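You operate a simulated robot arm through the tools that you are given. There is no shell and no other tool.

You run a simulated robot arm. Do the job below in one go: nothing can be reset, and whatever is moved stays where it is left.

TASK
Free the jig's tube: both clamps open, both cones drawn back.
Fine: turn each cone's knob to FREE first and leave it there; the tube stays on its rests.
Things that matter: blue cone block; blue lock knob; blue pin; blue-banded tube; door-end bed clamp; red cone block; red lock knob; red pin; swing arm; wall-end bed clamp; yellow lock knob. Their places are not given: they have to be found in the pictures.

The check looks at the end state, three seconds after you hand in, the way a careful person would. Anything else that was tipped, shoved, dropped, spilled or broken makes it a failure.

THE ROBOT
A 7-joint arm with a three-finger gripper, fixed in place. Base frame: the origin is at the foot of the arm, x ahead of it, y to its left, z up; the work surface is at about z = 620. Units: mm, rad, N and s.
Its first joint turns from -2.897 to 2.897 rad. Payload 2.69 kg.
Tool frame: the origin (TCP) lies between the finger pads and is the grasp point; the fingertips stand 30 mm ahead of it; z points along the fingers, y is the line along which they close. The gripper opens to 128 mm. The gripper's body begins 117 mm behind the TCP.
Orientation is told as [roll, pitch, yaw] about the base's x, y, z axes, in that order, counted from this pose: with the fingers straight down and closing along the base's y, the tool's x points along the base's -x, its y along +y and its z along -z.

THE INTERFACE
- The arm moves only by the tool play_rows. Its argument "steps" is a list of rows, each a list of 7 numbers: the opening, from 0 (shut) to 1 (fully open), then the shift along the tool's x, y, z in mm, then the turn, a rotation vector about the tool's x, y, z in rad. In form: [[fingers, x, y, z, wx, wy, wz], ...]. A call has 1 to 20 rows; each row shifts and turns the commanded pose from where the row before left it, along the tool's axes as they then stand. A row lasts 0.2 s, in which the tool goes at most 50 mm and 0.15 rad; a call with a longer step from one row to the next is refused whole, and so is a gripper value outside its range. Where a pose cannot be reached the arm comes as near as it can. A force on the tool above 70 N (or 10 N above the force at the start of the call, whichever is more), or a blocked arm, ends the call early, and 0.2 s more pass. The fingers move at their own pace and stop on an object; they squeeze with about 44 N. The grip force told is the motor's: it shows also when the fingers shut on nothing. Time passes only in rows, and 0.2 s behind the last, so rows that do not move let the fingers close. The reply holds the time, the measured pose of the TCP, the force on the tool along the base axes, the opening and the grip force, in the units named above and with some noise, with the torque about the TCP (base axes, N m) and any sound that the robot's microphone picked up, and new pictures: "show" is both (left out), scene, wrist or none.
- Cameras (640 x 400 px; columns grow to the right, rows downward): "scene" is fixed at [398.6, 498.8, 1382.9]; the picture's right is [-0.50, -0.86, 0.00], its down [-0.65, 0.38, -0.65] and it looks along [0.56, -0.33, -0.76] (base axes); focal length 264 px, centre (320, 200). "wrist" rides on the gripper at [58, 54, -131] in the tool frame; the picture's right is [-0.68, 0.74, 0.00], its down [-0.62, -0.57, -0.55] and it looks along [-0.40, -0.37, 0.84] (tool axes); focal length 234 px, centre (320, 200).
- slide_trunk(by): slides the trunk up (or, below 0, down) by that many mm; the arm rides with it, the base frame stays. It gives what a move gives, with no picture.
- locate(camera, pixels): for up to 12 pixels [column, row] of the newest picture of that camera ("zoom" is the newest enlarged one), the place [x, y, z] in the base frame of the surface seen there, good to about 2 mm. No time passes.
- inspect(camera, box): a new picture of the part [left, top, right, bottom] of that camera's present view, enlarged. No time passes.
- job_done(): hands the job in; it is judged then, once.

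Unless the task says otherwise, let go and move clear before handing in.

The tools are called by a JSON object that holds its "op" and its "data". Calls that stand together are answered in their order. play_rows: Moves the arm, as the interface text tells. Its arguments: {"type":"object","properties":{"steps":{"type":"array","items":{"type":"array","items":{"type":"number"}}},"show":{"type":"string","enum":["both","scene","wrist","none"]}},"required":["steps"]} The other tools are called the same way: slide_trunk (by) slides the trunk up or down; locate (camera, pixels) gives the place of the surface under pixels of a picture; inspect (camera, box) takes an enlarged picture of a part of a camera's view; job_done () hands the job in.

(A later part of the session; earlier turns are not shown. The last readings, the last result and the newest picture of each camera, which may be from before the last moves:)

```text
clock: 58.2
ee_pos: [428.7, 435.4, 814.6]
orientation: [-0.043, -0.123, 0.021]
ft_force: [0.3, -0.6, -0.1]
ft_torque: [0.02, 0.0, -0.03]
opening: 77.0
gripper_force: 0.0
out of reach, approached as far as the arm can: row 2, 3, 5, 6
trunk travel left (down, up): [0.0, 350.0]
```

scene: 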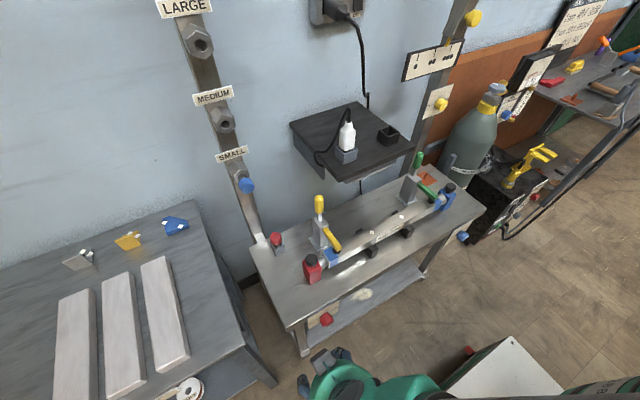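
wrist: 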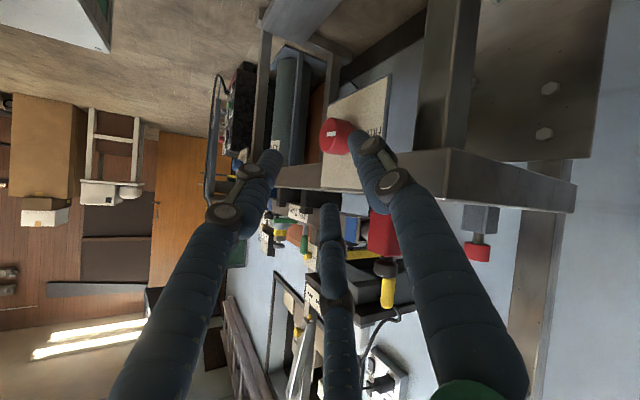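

Some rows were out of reach this close in; I'll move forward over the bench at this height and then level out.

{"op": "play_rows", "data": {"steps": [[0.6, -45, -15, 0, 0, 0, 0], [0.6, -45, -15, 0, 0, 0, 0], [0.6, -45, -15, 0, 0, 0, 0], [0.6, -45, -15, 0, 0, 0, 0], [0.6, 0, 0, 0, 0, 0, 0]], "show": "none"}}

```text
clock: 59.4
ee_pos: [558.4, 346.6, 770.8]
orientation: [-0.044, -0.125, 0.016]
ft_force: [0.6, -0.1, 0.0]
ft_torque: [0.0, -0.03, 0.03]
opening: 76.9
gripper_force: 0.0
out of reach, approached as far as the arm can: row 1, 2, 3, 4
trunk travel left (down, up): [0.0, 350.0]
```

The arm reports reach limits even here; I'll look at the posture.

{"op": "play_rows", "data": {"steps": [[0.6, 0, 0, 0, 0, 0, 0]], "show": "both"}}

{"op": "locate", "data": {"camera": "scene", "pixels": [[340, 300], [380, 330], [420, 330], [460, 340], [500, 350], [540, 350], [580, 350], [620, 350], [600, 300], [630, 250], [560, 250], [480, 300]]}}

```text
clock: 59.8
ee_pos: [558.5, 348.2, 770.1]
orientation: [-0.045, -0.123, 0.019]
ft_force: [-0.2, -0.5, 0.1]
ft_torque: [0.0, 0.03, -0.04]
opening: 76.6
gripper_force: 0.1
trunk travel left (down, up): [0.0, 350.0]
```

scene: 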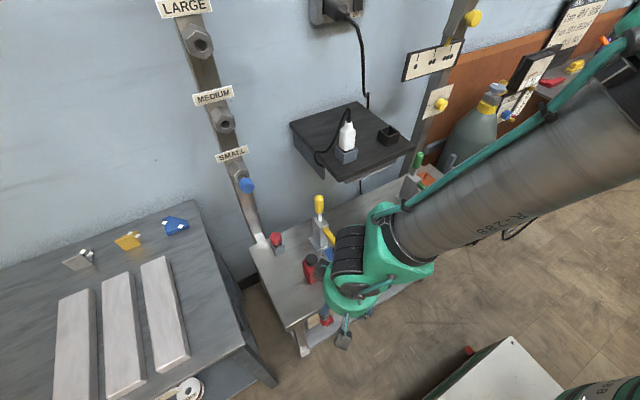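
wrist: 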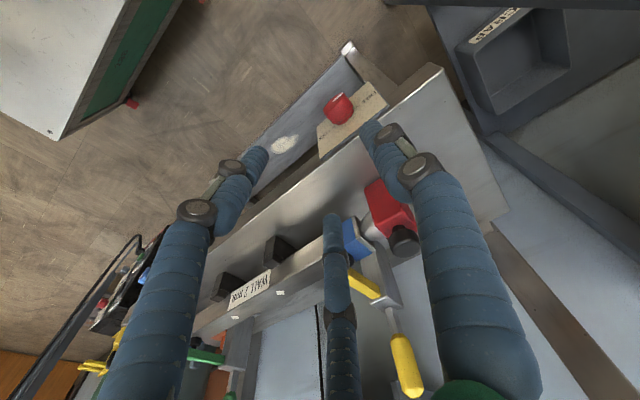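

```text
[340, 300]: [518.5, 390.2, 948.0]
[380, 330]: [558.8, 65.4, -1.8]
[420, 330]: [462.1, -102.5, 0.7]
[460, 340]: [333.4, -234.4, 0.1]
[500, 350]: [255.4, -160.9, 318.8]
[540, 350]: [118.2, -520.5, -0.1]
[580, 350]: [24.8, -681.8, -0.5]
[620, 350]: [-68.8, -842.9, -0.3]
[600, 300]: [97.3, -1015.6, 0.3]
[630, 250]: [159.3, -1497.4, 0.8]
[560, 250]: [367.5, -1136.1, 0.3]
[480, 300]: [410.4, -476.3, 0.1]
```

{"op": "locate", "data": {"camera": "scene", "pixels": [[380, 270], [420, 240], [460, 220], [500, 200], [540, 170], [580, 150], [620, 130], [630, 60], [610, 70]]}}

```text
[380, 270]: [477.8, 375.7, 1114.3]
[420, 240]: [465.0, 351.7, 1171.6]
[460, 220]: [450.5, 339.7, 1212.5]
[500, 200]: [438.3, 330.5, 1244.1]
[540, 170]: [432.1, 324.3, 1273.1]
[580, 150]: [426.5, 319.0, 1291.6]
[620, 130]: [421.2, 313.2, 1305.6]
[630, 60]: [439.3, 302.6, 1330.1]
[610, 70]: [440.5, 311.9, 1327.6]
```

The forearm stands nearly vertical with the elbow above z≈1330, so this low trunk doesn't suit working over the bench. I'll slide the trunk back up 150 mm.

{"op": "slide_trunk", "data": {"by": 150}}

{"op": "play_rows", "data": {"steps": [[0.6, -40, 0, 0, 0, 0, 0], [0.6, -40, 0, 0, 0, 0, 0], [0.6, -40, 0, 0, 0, 0.06, 0], [0.6, -30, 0, 0, 0, 0.06, 0], [0.6, 0, 0, 0, 0, 0, 0]], "show": "both"}}

```text
clock: 61.5
ee_pos: [558.6, 348.8, 922.2]
orientation: [-0.043, -0.123, 0.017]
ft_force: [0.4, 0.1, -0.5]
ft_torque: [0.03, -0.01, 0.02]
opening: 76.9
gripper_force: 0.0
trunk travel left (down, up): [-150.0, 200.0]
```

```text
clock: 62.7
ee_pos: [637.7, 342.8, 910.5]
orientation: [-0.031, -0.25, 0.006]
ft_force: [-0.2, -0.6, 1.0]
ft_torque: [0.04, 0.0, 0.02]
opening: 76.7
gripper_force: 0.1
out of reach, approached as far as the arm can: row 1, 2, 3, 4
trunk travel left (down, up): [-150.0, 200.0]
```

scene: 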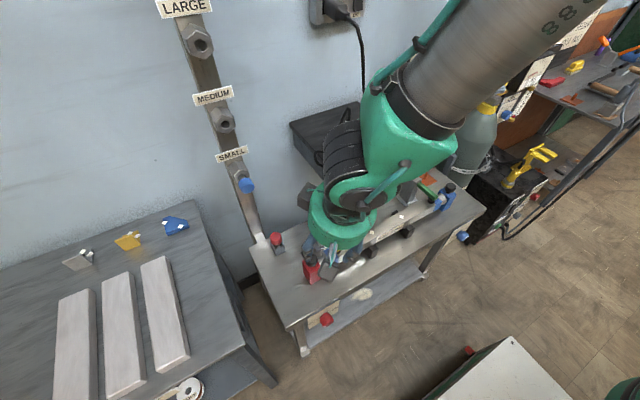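
wrist: 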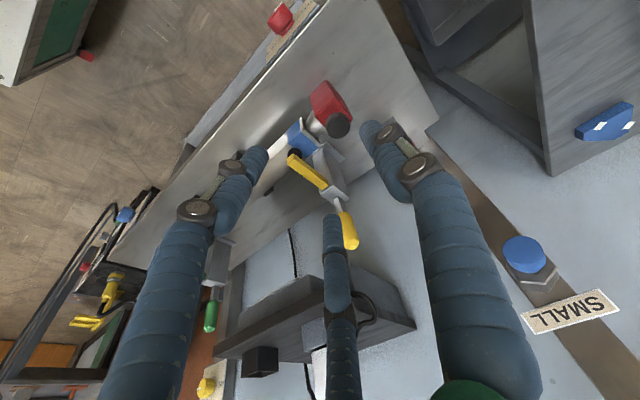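

The wrist appears to be in its flipped branch (tool can't come vertical as I reach forward). I'll back off and try to unflip it with a conical motion: tilt the tool to the +y side, then around to vertical.

{"op": "play_rows", "data": {"steps": [[0.6, 40, 0, -10, 0, 0, 0], [0.6, 40, 0, -10, 0, 0, 0], [0.6, 40, 0, -10, 0, 0, 0], [0.6, 0, 0, 0, -0.126, 0, 0.032], [0.6, 0, 0, 0, -0.126, 0, 0.032], [0.6, 0, 0, 0, -0.126, 0, 0.032], [0.6, 0, 0, 0, -0.126, 0, 0.032], [0.6, 0, 0, 0, 0, 0, 0]], "show": "scene"}}

```text
clock: 64.5
ee_pos: [514.8, 340.5, 910.5]
orientation: [0.506, -0.219, -0.121]
ft_force: [-0.4, 0.1, 0.5]
ft_torque: [0.01, -0.02, 0.02]
opening: 76.7
gripper_force: 0.1
trunk travel left (down, up): [-150.0, 200.0]
```

scene: 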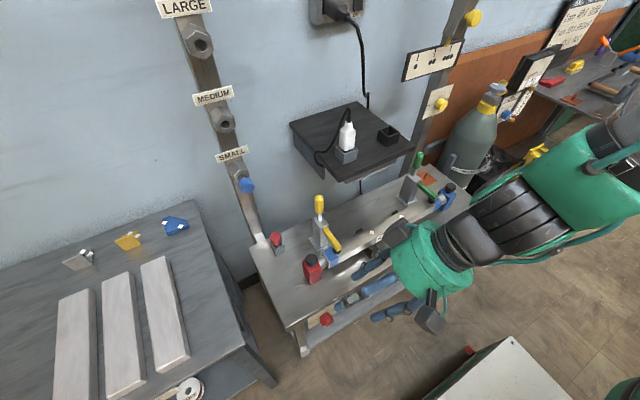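

Roll +0.5 reached. Now sweeping the tilt backward (about base y) while rolled.

{"op": "play_rows", "data": {"steps": [[0.6, 0, 0, 0, 0.016, 0.124, 0.063], [0.6, 0, 0, 0, 0.016, 0.124, 0.063], [0.6, 0, 0, 0, 0.016, 0.124, 0.063], [0.6, 0, 0, 0, 0.016, 0.124, 0.063], [0.6, 0, 0, 0, 0, 0, 0]], "show": "scene"}}

```text
clock: 65.7
ee_pos: [516.5, 341.3, 909.4]
orientation: [0.437, 0.337, -0.123]
ft_force: [0.5, -0.3, 0.1]
ft_torque: [0.0, 0.05, 0.01]
opening: 76.8
gripper_force: 0.1
trunk travel left (down, up): [-150.0, 200.0]
```

scene: 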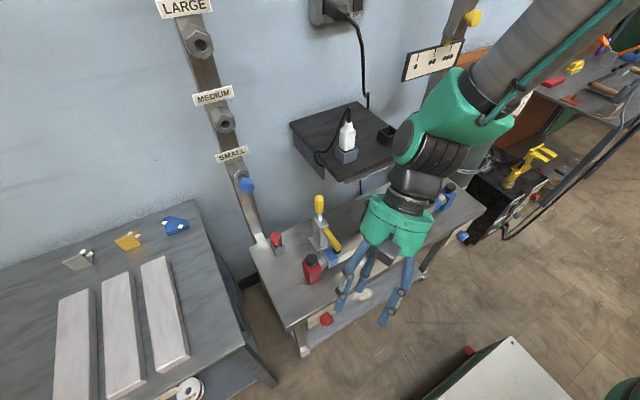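

That worked too. Now rolling back to zero and then levelling the pitch.

{"op": "play_rows", "data": {"steps": [[0.6, 0, 0, 0, 0.136, -0.036, 0.0355], [0.6, 0, 0, 0, 0.136, -0.036, 0.0355], [0.6, 0, 0, 0, 0.136, -0.036, 0.0355], [0.6, 0, 0, 0, 0, -0.112, 0], [0.6, 0, 0, 0, 0, -0.112, 0], [0.6, 0, 0, 0, 0, -0.112, 0], [0.6, 0, 0, 0, 0, 0, 0]], "show": "scene"}}

```text
clock: 67.3
ee_pos: [514.3, 340.8, 909.6]
orientation: [-0.009, -0.084, -0.25]
ft_force: [-0.3, -0.2, 0.0]
ft_torque: [0.0, -0.01, -0.01]
opening: 76.7
gripper_force: 0.0
trunk travel left (down, up): [-150.0, 200.0]
```

scene: 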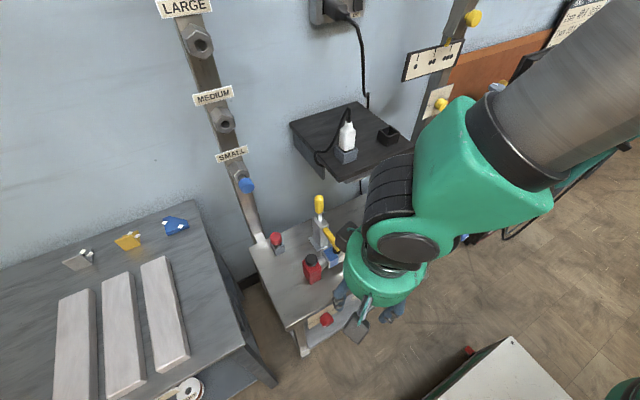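

Unflipped, it seems. Correct the small residual pitch/yaw and move forward to test reach over the bench.

{"op": "play_rows", "data": {"steps": [[0.6, 0, 0, 0, 0, 0.042, -0.125], [0.6, 0, 0, 0, 0, 0.042, -0.125], [0.6, -45, 0, 0, 0, 0, 0], [0.6, -45, 0, 0, 0, 0, 0], [0.6, -45, 0, 0, 0, 0, 0], [0.6, -45, 0, 0, 0, 0, 0], [0.6, 0, 0, 0, 0, 0, 0]], "show": "both"}}

```text
clock: 68.9
ee_pos: [695.0, 339.3, 906.4]
orientation: [-0.019, 0.006, 0.001]
ft_force: [-0.1, 0.5, 0.3]
ft_torque: [0.04, 0.07, -0.01]
opening: 76.8
gripper_force: 0.0
trunk travel left (down, up): [-150.0, 200.0]
```

scene: 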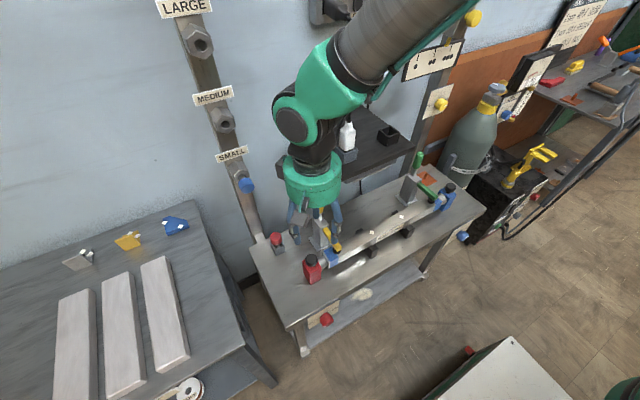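
wrist: 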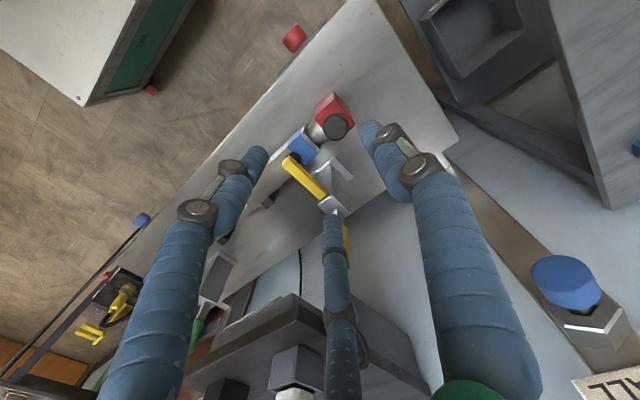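

The arm is back in its normal posture at (695,339,906). The red block and its dark knob are visible at (335,125); zooming to get its centre.

{"op": "inspect", "data": {"camera": "wrist", "box": [290, 80, 390, 180]}}

{"op": "locate", "data": {"camera": "zoom", "pixels": [[320, 150], [300, 185], [345, 215], [375, 165], [340, 185], [360, 200], [320, 90], [250, 180], [260, 130], [370, 90], [310, 200], [380, 190]]}}

```text
4.00 times, centred on (340, 130) of wrist
```

zoom: 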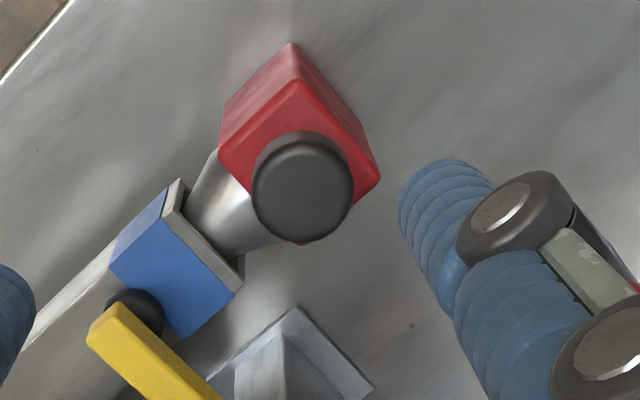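

```text
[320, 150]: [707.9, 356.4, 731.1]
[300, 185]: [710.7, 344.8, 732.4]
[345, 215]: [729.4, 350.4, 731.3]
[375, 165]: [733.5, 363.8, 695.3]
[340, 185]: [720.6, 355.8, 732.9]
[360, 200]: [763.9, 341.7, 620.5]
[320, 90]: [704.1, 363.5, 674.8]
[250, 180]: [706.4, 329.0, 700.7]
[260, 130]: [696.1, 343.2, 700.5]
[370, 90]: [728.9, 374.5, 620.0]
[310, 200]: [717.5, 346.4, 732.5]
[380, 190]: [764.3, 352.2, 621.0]
```

{"op": "locate", "data": {"camera": "zoom", "pixels": [[262, 185], [342, 180], [300, 148], [300, 228], [275, 160], [330, 215], [275, 215], [330, 158], [298, 90], [225, 150], [290, 240], [375, 180]]}}

```text
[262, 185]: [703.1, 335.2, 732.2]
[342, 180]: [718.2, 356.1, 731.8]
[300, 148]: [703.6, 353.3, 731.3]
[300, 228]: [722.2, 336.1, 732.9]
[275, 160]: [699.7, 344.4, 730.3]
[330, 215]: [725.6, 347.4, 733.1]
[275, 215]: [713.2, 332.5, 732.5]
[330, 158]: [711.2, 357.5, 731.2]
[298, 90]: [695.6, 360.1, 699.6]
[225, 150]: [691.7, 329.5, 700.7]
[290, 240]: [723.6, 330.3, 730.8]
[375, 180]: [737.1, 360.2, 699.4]
```

The dark knob's top centre is (712,345,732), block top at z≈700. I'll descend with the fingers around it, stopping first at z≈770.

{"op": "play_rows", "data": {"steps": [[0.55, -8.6, 3, 35, 0, 0, 0], [0.55, -8.6, 3, 35, 0, 0, 0], [0.55, 0, 0, 35, 0, 0, 0], [0.55, 0, 0, 30, 0.01, 0, 0], [0.55, 0, 0, 0, 0.01, 0, 0]], "show": "both"}}

```text
clock: 70.1
ee_pos: [709.5, 343.5, 772.5]
orientation: [-0.038, 0.005, 0.001]
ft_force: [0.9, -0.1, -0.6]
ft_torque: [-0.04, 0.03, 0.01]
opening: 70.1
gripper_force: 0.0
trunk travel left (down, up): [-150.0, 200.0]
```

scene: 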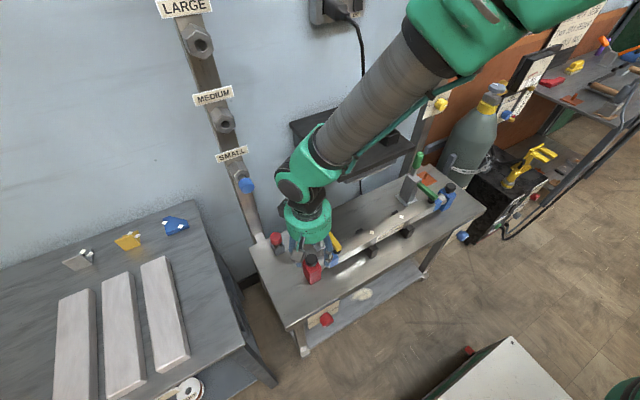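
wrist: 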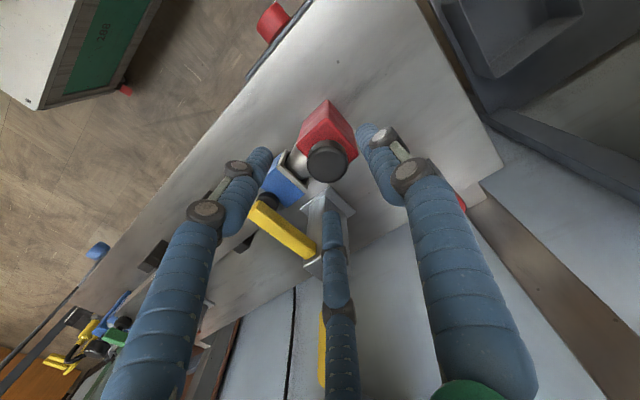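

The knob is centred between the three fingers. Descending to grip height z≈722.

{"op": "play_rows", "data": {"steps": [[0.5, -1.4, 0.8, 25, -0.019, 0, 0], [0.5, -1.3, 0.8, 18, -0.019, 0, 0], [0.5, 0, 0, 6, 0, 0, 0], [0.5, 0, 0, 0, 0, 0, 0]], "show": "wrist"}}

```text
clock: 71.1
ee_pos: [713.9, 344.3, 725.7]
orientation: [0.0, 0.004, 0.0]
ft_force: [4.8, -0.6, 8.9]
ft_torque: [-0.12, -0.37, 0.16]
opening: 69.7
gripper_force: 3.1
trunk travel left (down, up): [-150.0, 200.0]
```

wrist: 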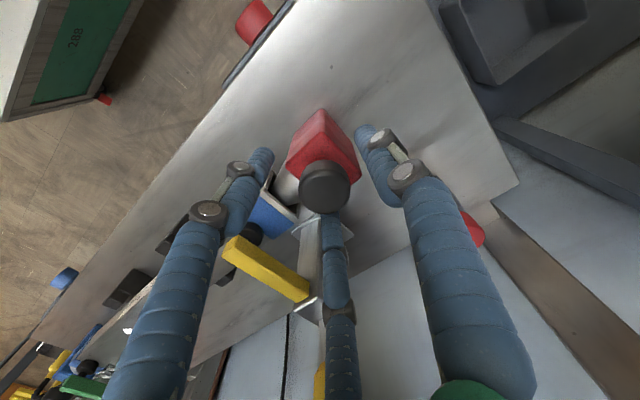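

Finger C touches the block's top corner (the tips reach further ahead as the hand closes). I'll raise 9 mm and then close on the knob.

{"op": "play_rows", "data": {"steps": [[0.5, 1.5, 0.8, -9, 0, 0, 0], [0.5, 0, 0, 0, 0, 0, 0], [0.4, 0, 0, 0, 0, 0, 0], [0.3, 0, 0, 0, 0, 0, 0], [0.2, 0, 0, 0, 0, 0, 0], [0.1, 0, 0, 0, 0, 0, 0]], "show": "wrist"}}

```text
clock: 72.5
ee_pos: [711.6, 344.8, 734.2]
orientation: [-0.003, 0.006, 0.0]
ft_force: [4.2, 0.0, -3.0]
ft_torque: [-0.03, -0.18, 0.22]
opening: 36.0
gripper_force: 44.7
trunk travel left (down, up): [-150.0, 200.0]
```

wrist: 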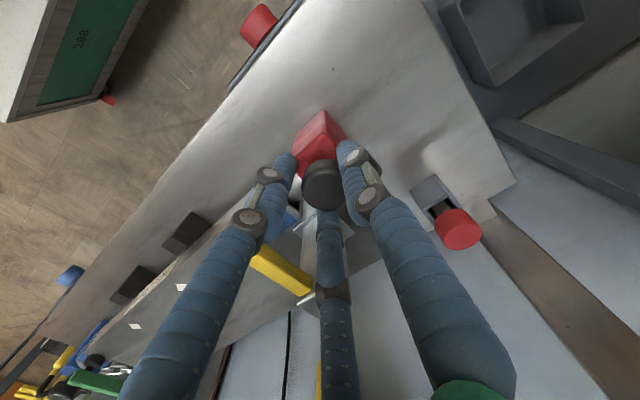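

Gripped on the red block's knob (36 mm, balanced). Drawing it back in +y gently, 20 mm first.

{"op": "play_rows", "data": {"steps": [[0.1, 0, 5, 0, 0, 0, 0], [0.1, 0, 5, 0, 0, 0, 0], [0.1, 0, 5, 0, 0, 0, 0], [0.1, 0, 5, 0, 0, 0, 0], [0.1, 0, 0, 0, 0, 0, 0]], "show": "wrist"}}

```text
clock: 73.7
ee_pos: [711.4, 365.4, 733.4]
orientation: [-0.002, 0.009, 0.001]
ft_force: [-3.2, -0.5, -6.1]
ft_torque: [0.06, 0.08, 0.07]
opening: 36.0
gripper_force: 45.0
trunk travel left (down, up): [-150.0, 200.0]
```

wrist: 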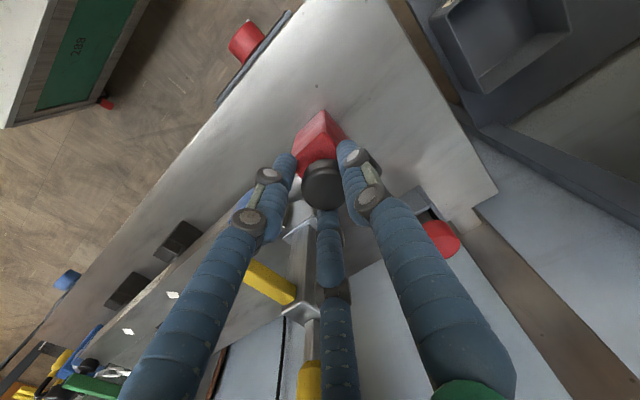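

It slides with almost no force. Continuing until the stop is felt.

{"op": "play_rows", "data": {"steps": [[0.1, 0, 5, 0, 0, 0, 0], [0.1, 0, 5, 0, 0, 0, 0], [0.1, 0, 5, 0, 0, 0, 0], [0.1, 0, 5, 0, 0, 0, 0], [0.1, 0, 0, 0, 0, 0, 0]], "show": "none"}}

{"op": "play_rows", "data": {"steps": [[0.1, 0, 4, 0, 0, 0, 0], [0.1, 0, 4, 0, 0, 0, 0], [0.1, 0, 0, 0, 0, 0, 0]], "show": "both"}}

```text
clock: 74.8
ee_pos: [715.1, 377.2, 732.1]
orientation: [-0.004, 0.005, -0.005]
ft_force: [6.1, -11.0, -0.6]
ft_torque: [-1.1, -0.58, -0.04]
opening: 33.7
gripper_force: 45.1
trunk travel left (down, up): [-150.0, 200.0]
stopped in row 5: the force on the tool passed its limit at 84 N (the readings are from after the stop); the commanded pose is now the measured one
```

```text
clock: 75.3
ee_pos: [715.1, 377.1, 733.1]
orientation: [-0.005, 0.009, -0.008]
ft_force: [-1.4, -15.1, 9.1]
ft_torque: [-1.07, -0.52, -0.12]
opening: 33.6
gripper_force: 44.8
trunk travel left (down, up): [-150.0, 200.0]
stopped in row 2: the force on the tool passed its limit at 78 N (the readings are from after the stop); the commanded pose is now the measured one
```

scene: 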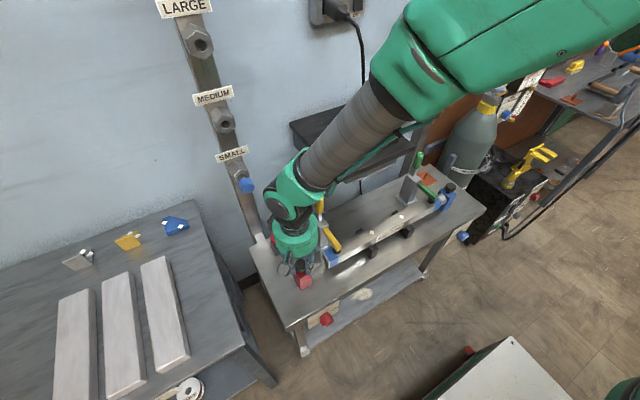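
wrist: 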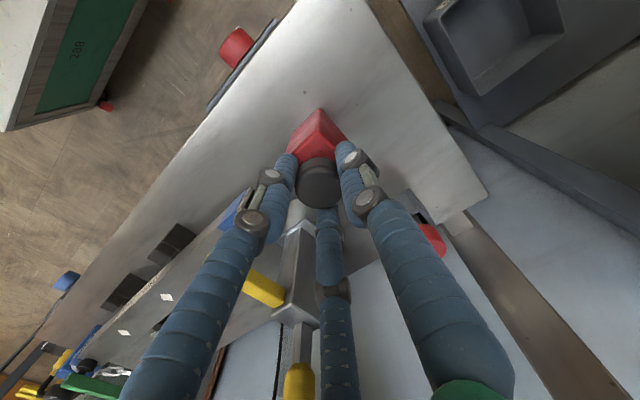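

The stop is felt (≈80 N) at about +33 mm. I'll let go, lift away, and check the gap between cone and tube.

{"op": "play_rows", "data": {"steps": [[0.25, 0, -1, 0, 0, 0, 0], [0.4, 0, 0, 0, 0, 0, 0], [0.5, 0, 0, 0, 0, 0, 0], [0.5, 0, 0, -30, 0, 0, 0], [0.5, 0, 0, -40, 0, 0, 0], [0.5, 0, 0, -40, 0, 0, 0], [0.5, 0, 0, -40, 0, 0, 0]], "show": "both"}}

{"op": "inspect", "data": {"camera": "wrist", "box": [230, 90, 390, 250]}}

```text
clock: 76.9
ee_pos: [714.9, 380.2, 882.9]
orientation: [-0.009, 0.008, -0.007]
ft_force: [-1.0, 0.0, -0.9]
ft_torque: [0.03, -0.02, 0.01]
opening: 64.0
gripper_force: 0.1
trunk travel left (down, up): [-150.0, 200.0]
```

scene: 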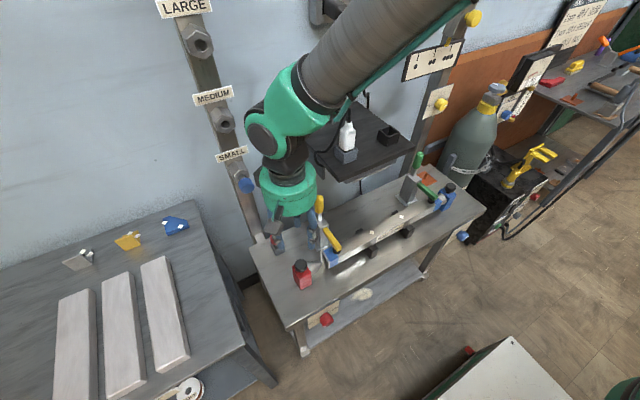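
wrist: 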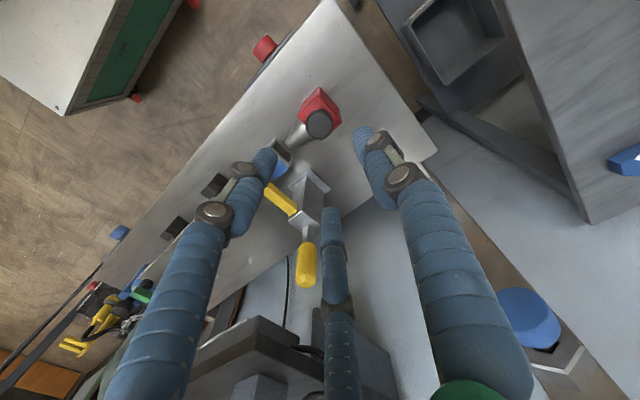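

```text
2.50 times, centred on (310, 170) of wrist
```

zoom: 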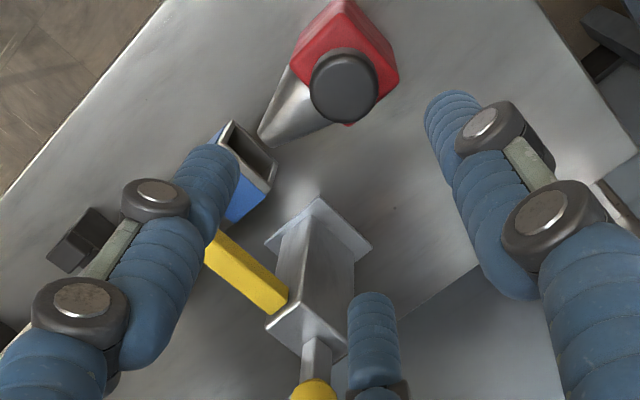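

The cone is now visibly outside the tube end. Measuring block position, cone tip and tube end.

{"op": "locate", "data": {"camera": "zoom", "pixels": [[325, 75], [365, 95], [345, 85], [265, 135], [275, 120], [300, 80], [230, 130], [272, 180], [268, 190], [240, 125]]}}

{"op": "inspect", "data": {"camera": "scene", "box": [280, 230, 360, 300]}}

```text
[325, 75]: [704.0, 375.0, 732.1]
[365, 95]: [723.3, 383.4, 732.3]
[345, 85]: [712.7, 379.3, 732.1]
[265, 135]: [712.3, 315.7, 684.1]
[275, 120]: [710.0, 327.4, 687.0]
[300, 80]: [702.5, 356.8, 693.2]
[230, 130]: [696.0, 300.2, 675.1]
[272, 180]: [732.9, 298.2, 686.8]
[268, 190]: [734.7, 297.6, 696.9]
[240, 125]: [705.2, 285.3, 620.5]
```

```text
5.71 times, centred on (320, 265) of scene
```

zoom: 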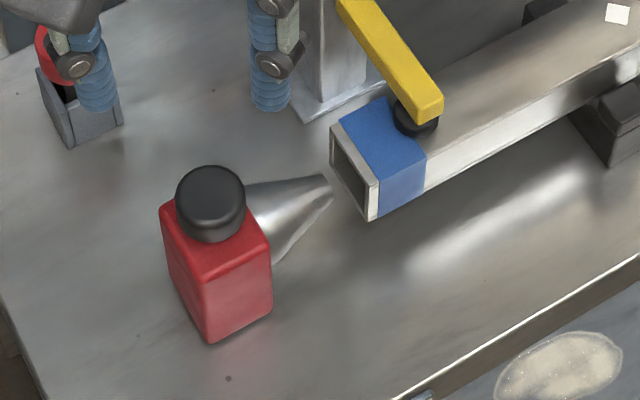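

Red cone is drawn back 34 mm, its tip at y≈315 and tube end at y≈299. Now the wall-end clamp: I'll check the space behind its yellow handle (shelf, wall) before pushing.

{"op": "locate", "data": {"camera": "scene", "pixels": [[345, 182], [400, 150], [415, 138], [380, 110], [345, 150], [250, 235], [380, 170], [440, 150], [300, 190], [360, 60], [405, 165], [245, 185]]}}

{"op": "locate", "data": {"camera": "wrist", "pixels": [[306, 230], [306, 265], [306, 280], [308, 285], [305, 215], [250, 325], [195, 350], [420, 160]]}}

{"op": "inspect", "data": {"camera": "wrist", "box": [220, 150, 400, 330]}}

```text
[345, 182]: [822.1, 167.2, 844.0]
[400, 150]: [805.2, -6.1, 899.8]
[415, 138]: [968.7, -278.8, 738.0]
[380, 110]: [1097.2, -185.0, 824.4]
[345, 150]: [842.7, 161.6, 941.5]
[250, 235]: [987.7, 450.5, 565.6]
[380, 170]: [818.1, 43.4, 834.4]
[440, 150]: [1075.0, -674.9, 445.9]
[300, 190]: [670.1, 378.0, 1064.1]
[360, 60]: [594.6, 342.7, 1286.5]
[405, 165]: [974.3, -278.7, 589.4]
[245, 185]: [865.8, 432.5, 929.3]
```

```text
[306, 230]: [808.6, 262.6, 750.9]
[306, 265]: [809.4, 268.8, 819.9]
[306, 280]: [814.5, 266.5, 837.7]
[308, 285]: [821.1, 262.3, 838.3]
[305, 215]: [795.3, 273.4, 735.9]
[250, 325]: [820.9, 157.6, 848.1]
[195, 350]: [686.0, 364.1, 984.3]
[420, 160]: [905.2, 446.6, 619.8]
```

```text
2.22 times, centred on (310, 240) of wrist
```

zoom: 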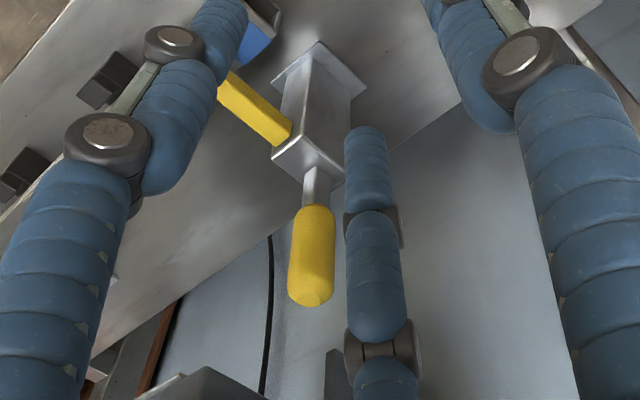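

The shelf (front edge x≈805–820, y up to ≈167, z≈835–900, with a bottle on it) is close to the yellow handle's right side, so I want the hand's side boxes pointing away from it. I'll yaw +90° so two fingers face the wall side by side as a cradle.

{"op": "play_rows", "data": {"steps": [[0.5, 0, 0, 0, 0, 0, -0.143], [0.5, 0, 0, 0, 0, 0, -0.143], [0.5, 0, 0, 0, 0, 0, -0.143], [0.5, 0, 0, 0, 0, 0, -0.143], [0.5, 0, 0, 0, 0, 0, -0.143], [0.5, 0, 0, 0, 0, 0, -0.143], [0.5, 0, 0, 0, 0, 0, -0.143], [0.5, 0, 0, 0, 0, 0, -0.143], [0.5, 0, 0, 0, 0, 0, -0.143], [0.5, 0, 0, 0, 0, 0, -0.143], [0.5, 0, 0, 0, 0, 0, -0.141], [0.5, 0, 0, 0, 0, 0, 0]], "show": "both"}}

```text
clock: 79.5
ee_pos: [715.8, 379.3, 882.2]
orientation: [0.005, 0.005, 1.565]
ft_force: [0.4, 0.1, 0.8]
ft_torque: [0.03, 0.01, 0.02]
opening: 64.3
gripper_force: 0.1
trunk travel left (down, up): [-150.0, 200.0]
```

scene: 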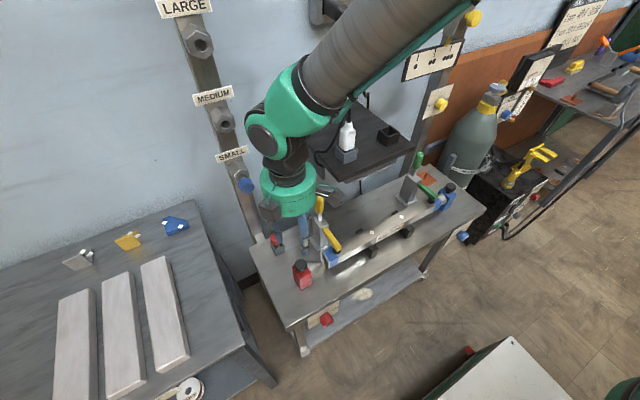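
wrist: 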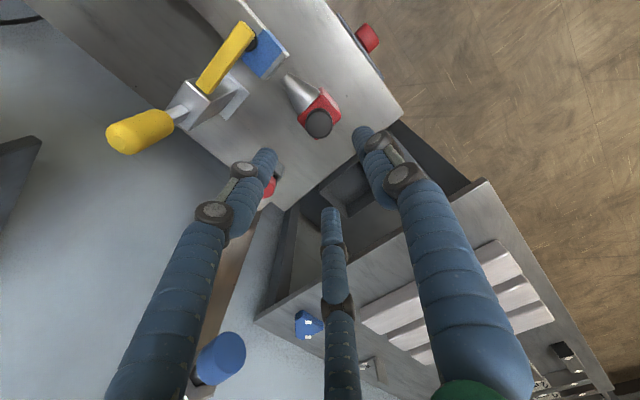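

Yaw +90° works. Now pitch the tool -0.4 (leaning back toward the robot), close the fingers to a narrow cradle, and line up in y with the yellow handle.

{"op": "play_rows", "data": {"steps": [[0.16, 0, 0, 0, 0.133, 0, 0], [0.16, 0, 0, 0, 0.133, 0, 0], [0.16, 0, 0, 0, 0.134, 0, 0], [0.16, 40.3, 0, 0, 0, 0, 0], [0.16, 40.3, 0, 0, 0, 0, 0], [0.16, 40.3, 0, 0, 0, 0, 0], [0.16, 0, 0, 0, 0, 0, 0]], "show": "both"}}

```text
clock: 81.1
ee_pos: [712.2, 255.9, 882.8]
orientation: [-0.393, 0.006, 1.565]
ft_force: [-0.2, -0.6, 0.0]
ft_torque: [0.04, -0.02, 0.06]
opening: 20.6
gripper_force: 0.0
trunk travel left (down, up): [-150.0, 200.0]
```

scene: 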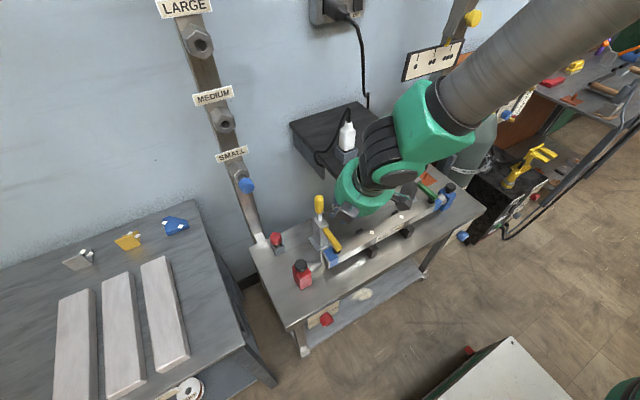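
wrist: 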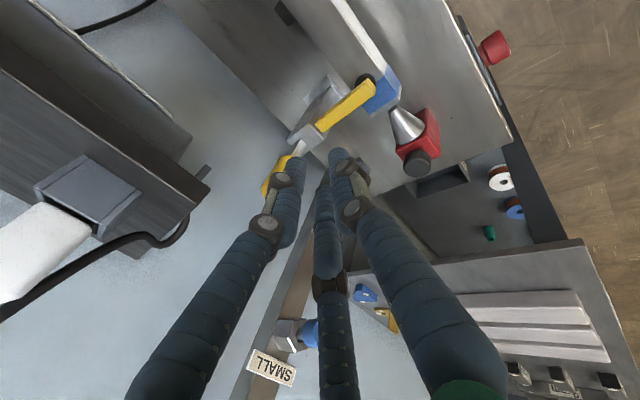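

Checking fingertip positions and the handle now.

{"op": "locate", "data": {"camera": "wrist", "pixels": [[296, 163], [337, 156], [322, 185], [275, 172], [268, 185], [298, 150], [160, 160], [90, 210], [205, 190]]}}

{"op": "inspect", "data": {"camera": "wrist", "box": [240, 90, 400, 250]}}

{"op": "locate", "data": {"camera": "scene", "pixels": [[291, 124], [345, 183], [350, 160], [347, 135], [345, 125], [356, 102], [320, 155], [335, 172]]}}

```text
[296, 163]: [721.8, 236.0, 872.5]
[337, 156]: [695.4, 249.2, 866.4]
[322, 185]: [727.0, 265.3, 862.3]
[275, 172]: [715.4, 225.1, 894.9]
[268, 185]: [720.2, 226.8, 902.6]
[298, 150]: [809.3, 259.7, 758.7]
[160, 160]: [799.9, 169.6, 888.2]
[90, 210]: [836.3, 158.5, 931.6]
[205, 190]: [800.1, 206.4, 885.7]
```

```text
2.50 times, centred on (320, 170) of wrist
```

zoom: 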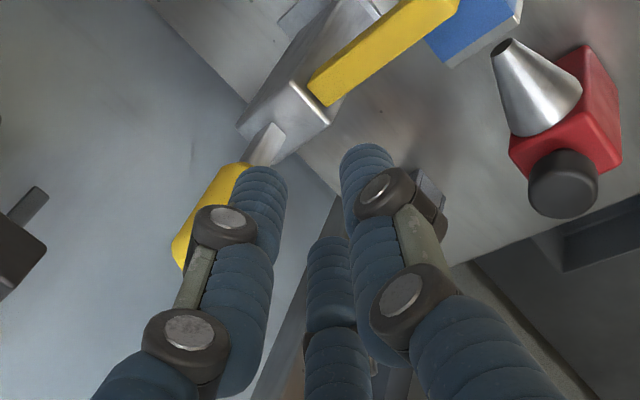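

```text
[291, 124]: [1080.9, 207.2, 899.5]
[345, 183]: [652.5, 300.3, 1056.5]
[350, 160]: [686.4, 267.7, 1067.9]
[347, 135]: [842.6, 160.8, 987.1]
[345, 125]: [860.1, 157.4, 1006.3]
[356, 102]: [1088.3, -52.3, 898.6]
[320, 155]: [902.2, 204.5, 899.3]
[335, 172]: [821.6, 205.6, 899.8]
```

The shelf's left edge is really at y≈207 (top z≈900), only 50 mm from the handle line, so I'll also tilt the hand a little toward +y. First I check the blue pin's position on the post, which limits the other side.

{"op": "locate", "data": {"camera": "wrist", "pixels": [[312, 332], [305, 325], [288, 332], [270, 365], [313, 345], [300, 300]]}}

{"op": "locate", "data": {"camera": "scene", "pixels": [[247, 185], [243, 190], [250, 190], [247, 178], [238, 175], [262, 238], [232, 155], [272, 236]]}}

{"op": "inspect", "data": {"camera": "scene", "box": [210, 140, 370, 260]}}

```text
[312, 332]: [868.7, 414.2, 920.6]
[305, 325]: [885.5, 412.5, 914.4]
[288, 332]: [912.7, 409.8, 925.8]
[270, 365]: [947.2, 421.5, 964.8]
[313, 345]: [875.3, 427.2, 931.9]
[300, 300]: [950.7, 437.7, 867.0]
```

```text
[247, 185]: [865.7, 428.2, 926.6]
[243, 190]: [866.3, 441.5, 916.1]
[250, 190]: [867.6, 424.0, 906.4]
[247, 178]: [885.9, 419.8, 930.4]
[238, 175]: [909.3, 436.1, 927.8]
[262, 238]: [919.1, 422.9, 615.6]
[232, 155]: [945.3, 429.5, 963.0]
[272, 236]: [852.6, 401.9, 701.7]
```

```text
3.33 times, centred on (290, 200) of scene
```

zoom: 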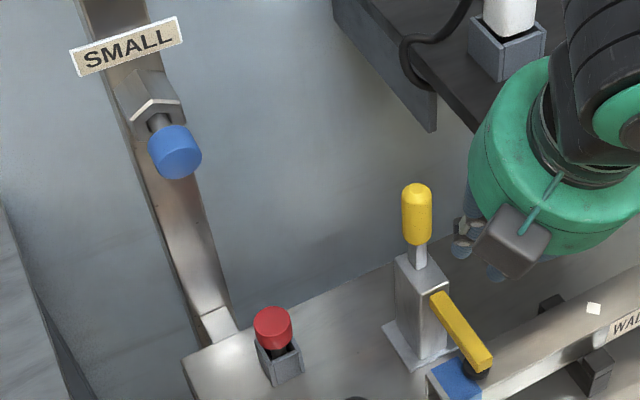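

The pin's nearest side is y≈412, leaving room. I'll tilt the hand -0.25 about x and come to just in front of the yellow handle at z≈837.

{"op": "play_rows", "data": {"steps": [[0.16, 0, 0, 0, 0, 0.115, -0.0487], [0.16, 0, 0, 0, 0, 0.115, -0.0487], [0.16, -9.55, -11.5, 28, 0, 0, 0], [0.16, -9.55, -11.5, 28, 0, 0, 0], [0.16, 0, 0, 0, 0, 0, 0]], "show": "both"}}

{"op": "inspect", "data": {"camera": "wrist", "box": [240, 90, 400, 250]}}

{"op": "inspect", "data": {"camera": "scene", "box": [270, 150, 430, 270]}}

```text
clock: 82.3
ee_pos: [757.2, 265.4, 836.9]
orientation: [-0.391, 0.258, 1.568]
ft_force: [0.5, -0.3, -0.2]
ft_torque: [0.02, 0.0, -0.07]
opening: 20.5
gripper_force: 0.1
trunk travel left (down, up): [-150.0, 200.0]
```

scene: 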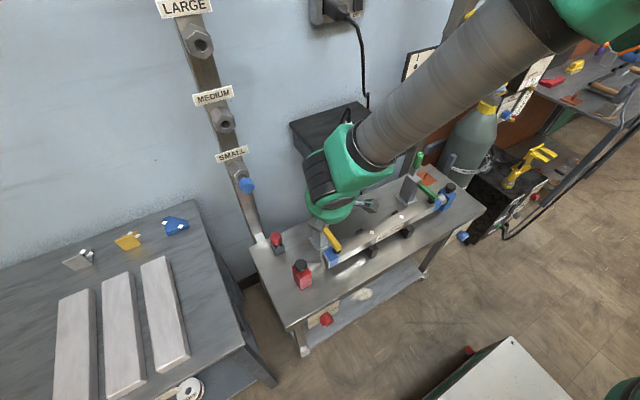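
wrist: 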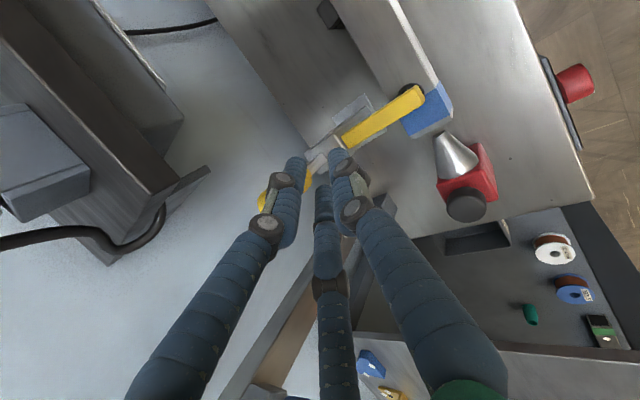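

```text
2.50 times, centred on (320, 170) of wrist
```

zoom: 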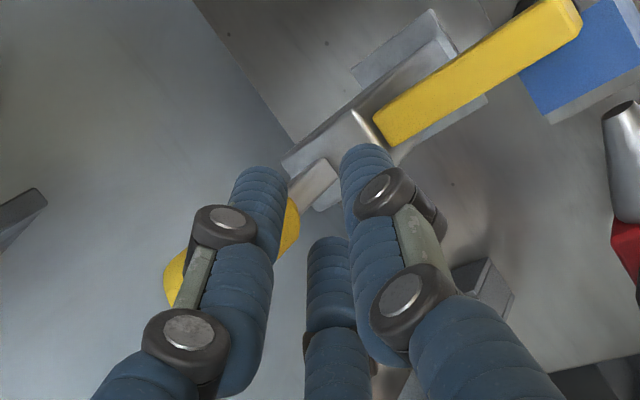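

```text
3.33 times, centred on (350, 210) of scene
```

zoom: 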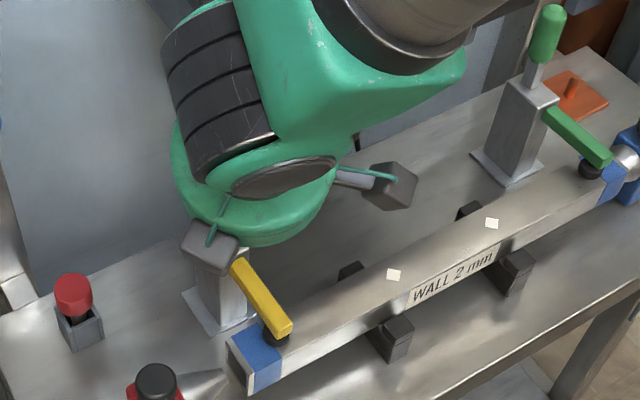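

The handle lies between the two leading fingers. Advancing slowly until contact.

{"op": "play_rows", "data": {"steps": [[0.16, 0, -9.2, 3.9, 0, 0, 0], [0.16, 0, -9.2, 3.9, 0, 0, 0], [0.16, 0, -7.4, 3.1, 0, 0, 0], [0.16, 0, 0, 0, 0, 0, 0]], "show": "none"}}

```text
clock: 83.3
ee_pos: [785.8, 266.0, 837.8]
orientation: [-0.393, 0.257, 1.565]
ft_force: [-1.8, -0.1, 1.5]
ft_torque: [-0.06, 0.03, -0.03]
opening: 20.5
gripper_force: 0.0
trunk travel left (down, up): [-150.0, 200.0]
```

Slight touch (-1.8 N in x). Pushing on toward the wall in small steps.

{"op": "play_rows", "data": {"steps": [[0.16, 0, -4.6, 1.95, 0, 0, 0], [0.16, 0, -4.6, 1.95, 0, 0, 0], [0.16, 0, 0, 0, 0, 0, 0]], "show": "wrist"}}

{"op": "inspect", "data": {"camera": "wrist", "box": [240, 70, 440, 250]}}

```text
clock: 84.1
ee_pos: [796.9, 265.7, 836.3]
orientation: [-0.391, 0.26, 1.567]
ft_force: [-1.7, -1.1, -1.4]
ft_torque: [-0.02, 0.06, -0.06]
opening: 22.1
gripper_force: 0.8
trunk travel left (down, up): [-150.0, 200.0]
```

wrist: 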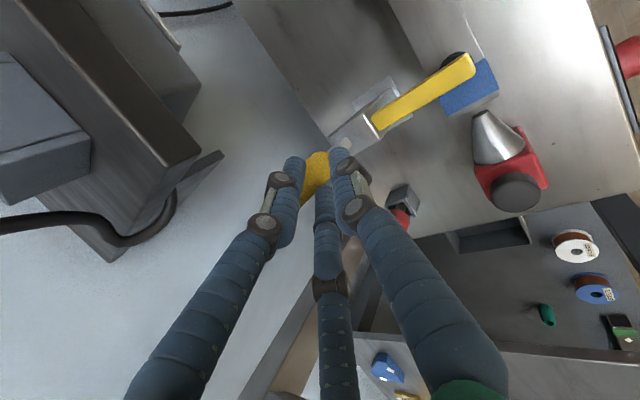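

```text
2.22 times, centred on (340, 160) of wrist
```

zoom: 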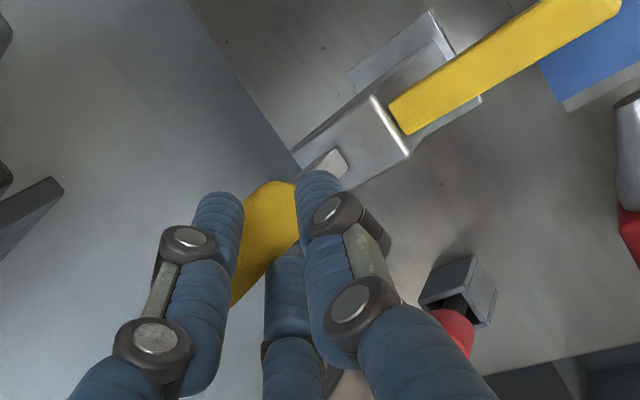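

{"op": "locate", "data": {"camera": "zoom", "pixels": [[270, 190], [265, 215], [250, 260], [240, 285], [325, 165], [400, 120], [610, 15], [500, 60]]}}

{"op": "inspect", "data": {"camera": "scene", "box": [290, 170, 390, 270]}}

```text
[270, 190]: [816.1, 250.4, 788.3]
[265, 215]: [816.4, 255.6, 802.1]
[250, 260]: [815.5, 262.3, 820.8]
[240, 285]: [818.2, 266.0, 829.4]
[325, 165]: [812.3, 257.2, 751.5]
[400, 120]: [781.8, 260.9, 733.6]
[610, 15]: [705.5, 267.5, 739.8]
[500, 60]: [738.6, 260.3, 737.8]
```

```text
4.00 times, centred on (340, 220) of scene
```

zoom: 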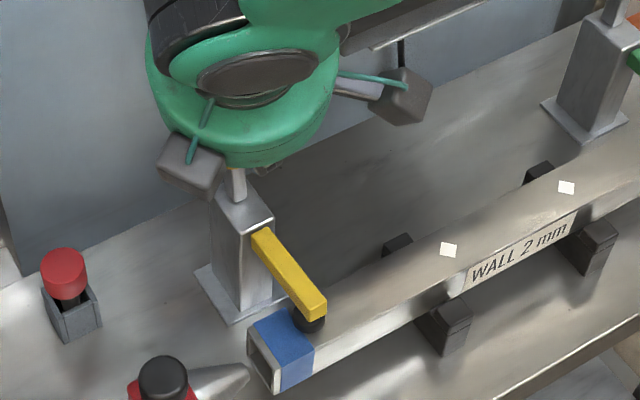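

The bar tip is rising (z 733→740) as the handle tips back with very little force. Continuing along the handle's arc.

{"op": "play_rows", "data": {"steps": [[0.16, -0.12, -6.2, 3.1, 0, 0, 0], [0.16, -0.12, -6.2, 3.1, 0, 0, 0], [0.16, -0.12, -6.2, 3.1, 0, 0, 0], [0.16, -0.12, -6.2, 3.1, 0, 0, 0], [0.16, 0, 0, 0, 0, 0, 0]], "show": "both"}}

{"op": "inspect", "data": {"camera": "wrist", "box": [240, 70, 440, 250]}}

```text
clock: 85.3
ee_pos: [824.7, 263.1, 834.1]
orientation: [-0.392, 0.257, 1.568]
ft_force: [-0.5, 1.6, -0.7]
ft_torque: [0.06, 0.02, 0.04]
opening: 21.8
gripper_force: 0.9
trunk travel left (down, up): [-150.0, 200.0]
```

scene: 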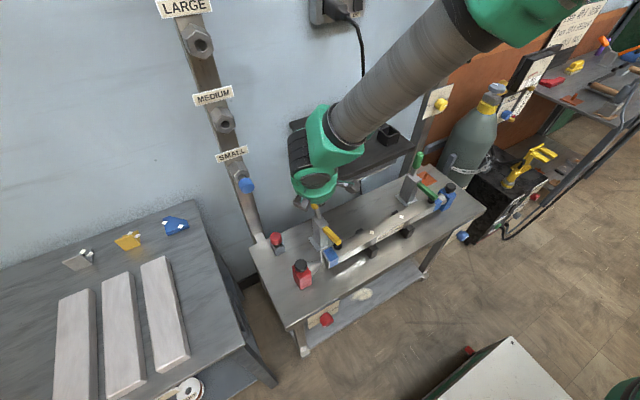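
wrist: 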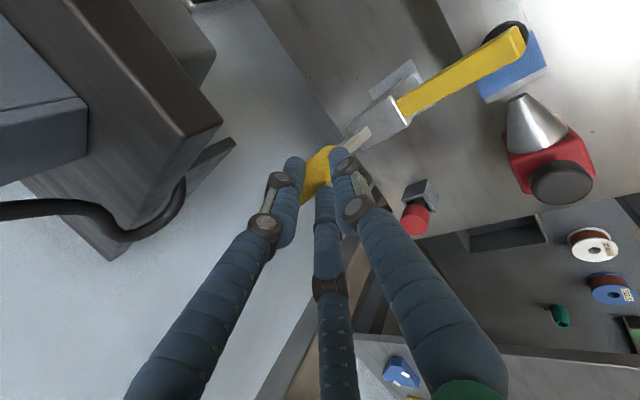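

```text
2.22 times, centred on (340, 160) of wrist
```

zoom: 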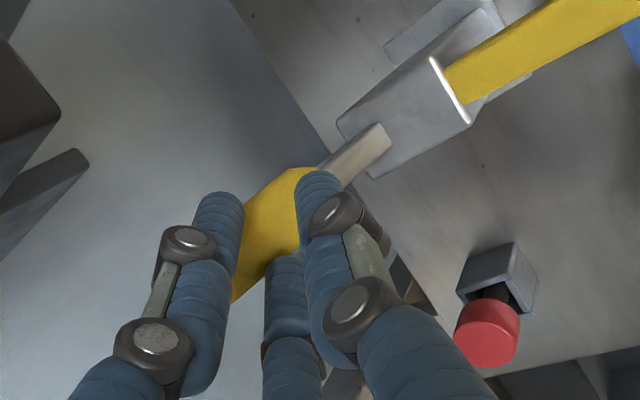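

The bar keeps lifting; forces are tiny. Continuing to about 60°.

{"op": "play_rows", "data": {"steps": [[0.16, -0.8, -4.9, 5.6, 0, 0, 0], [0.16, -0.8, -4.9, 5.6, 0, 0, 0], [0.16, -0.8, -4.9, 5.6, 0, 0, 0], [0.16, -1.2, -3.4, 6.6, 0, 0, 0], [0.16, -1.2, -3.4, 6.6, 0, 0, 0], [0.16, -1.2, -3.4, 6.6, 0, 0, 0], [0.16, 0, 0, 0, 0, 0, 0]], "show": "both"}}

{"op": "inspect", "data": {"camera": "wrist", "box": [240, 70, 440, 250]}}

{"op": "inspect", "data": {"camera": "scene", "box": [270, 150, 400, 270]}}

```text
clock: 86.9
ee_pos: [863.2, 265.4, 808.9]
orientation: [-0.392, 0.256, 1.567]
ft_force: [-0.4, -0.5, -1.2]
ft_torque: [0.01, 0.02, -0.04]
opening: 20.9
gripper_force: 0.0
trunk travel left (down, up): [-150.0, 200.0]
```

scene: 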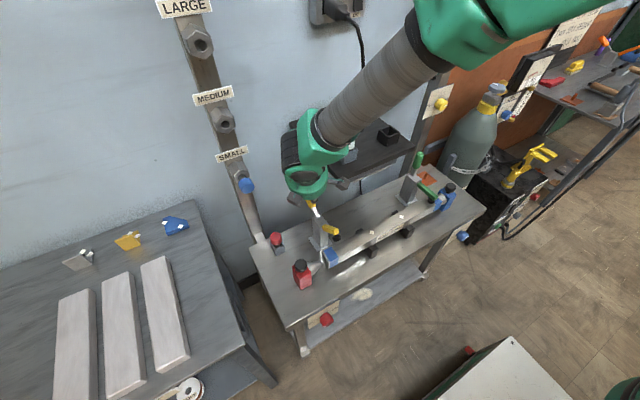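
wrist: 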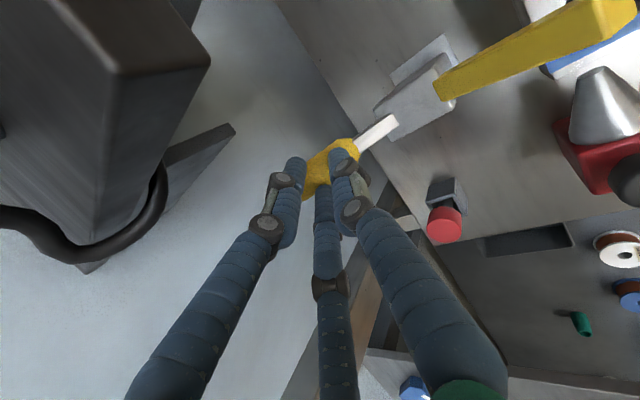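

```text
2.22 times, centred on (340, 160) of wrist
```

zoom: 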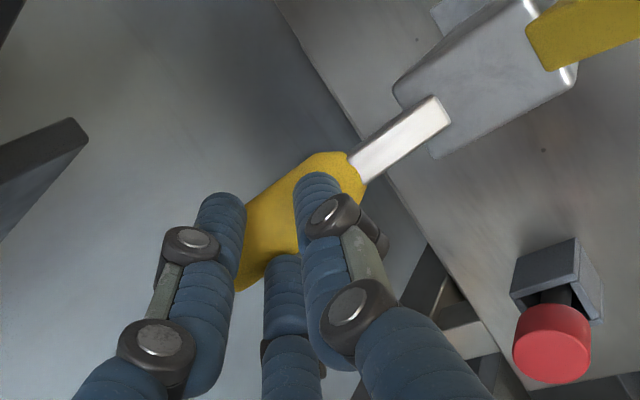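

```text
3.33 times, centred on (335, 210) of scene
```

zoom: 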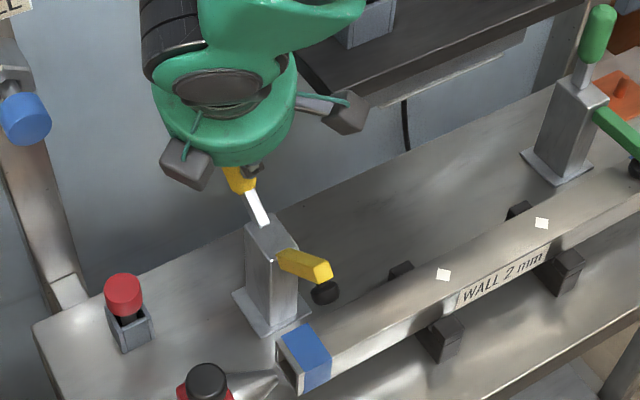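

The bar is up at roughly 45°. Before going further I'll check the clearance between the hand's box (camera) and the shelf corner seen at (200,60).

{"op": "locate", "data": {"camera": "wrist", "pixels": [[205, 62], [118, 75], [150, 20], [60, 10], [100, 200], [170, 140], [230, 128], [168, 190], [90, 268], [330, 150], [395, 120], [620, 20]]}}

{"op": "locate", "data": {"camera": "scene", "pixels": [[339, 184], [333, 190], [344, 180], [326, 200], [364, 165], [300, 200], [310, 204], [366, 232]]}}

```text
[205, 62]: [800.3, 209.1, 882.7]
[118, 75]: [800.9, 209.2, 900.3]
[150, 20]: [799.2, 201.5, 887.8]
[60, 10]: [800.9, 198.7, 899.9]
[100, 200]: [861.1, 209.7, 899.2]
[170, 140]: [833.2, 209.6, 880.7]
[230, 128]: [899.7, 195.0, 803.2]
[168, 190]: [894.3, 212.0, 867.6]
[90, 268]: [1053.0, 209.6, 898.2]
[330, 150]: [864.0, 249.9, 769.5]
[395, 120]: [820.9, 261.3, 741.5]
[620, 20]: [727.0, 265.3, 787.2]
```

```text
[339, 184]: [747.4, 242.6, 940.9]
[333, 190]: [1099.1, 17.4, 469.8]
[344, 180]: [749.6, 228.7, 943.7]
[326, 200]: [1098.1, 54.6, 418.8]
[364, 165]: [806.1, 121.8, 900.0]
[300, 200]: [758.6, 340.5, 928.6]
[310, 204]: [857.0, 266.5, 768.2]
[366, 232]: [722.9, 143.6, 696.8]
```

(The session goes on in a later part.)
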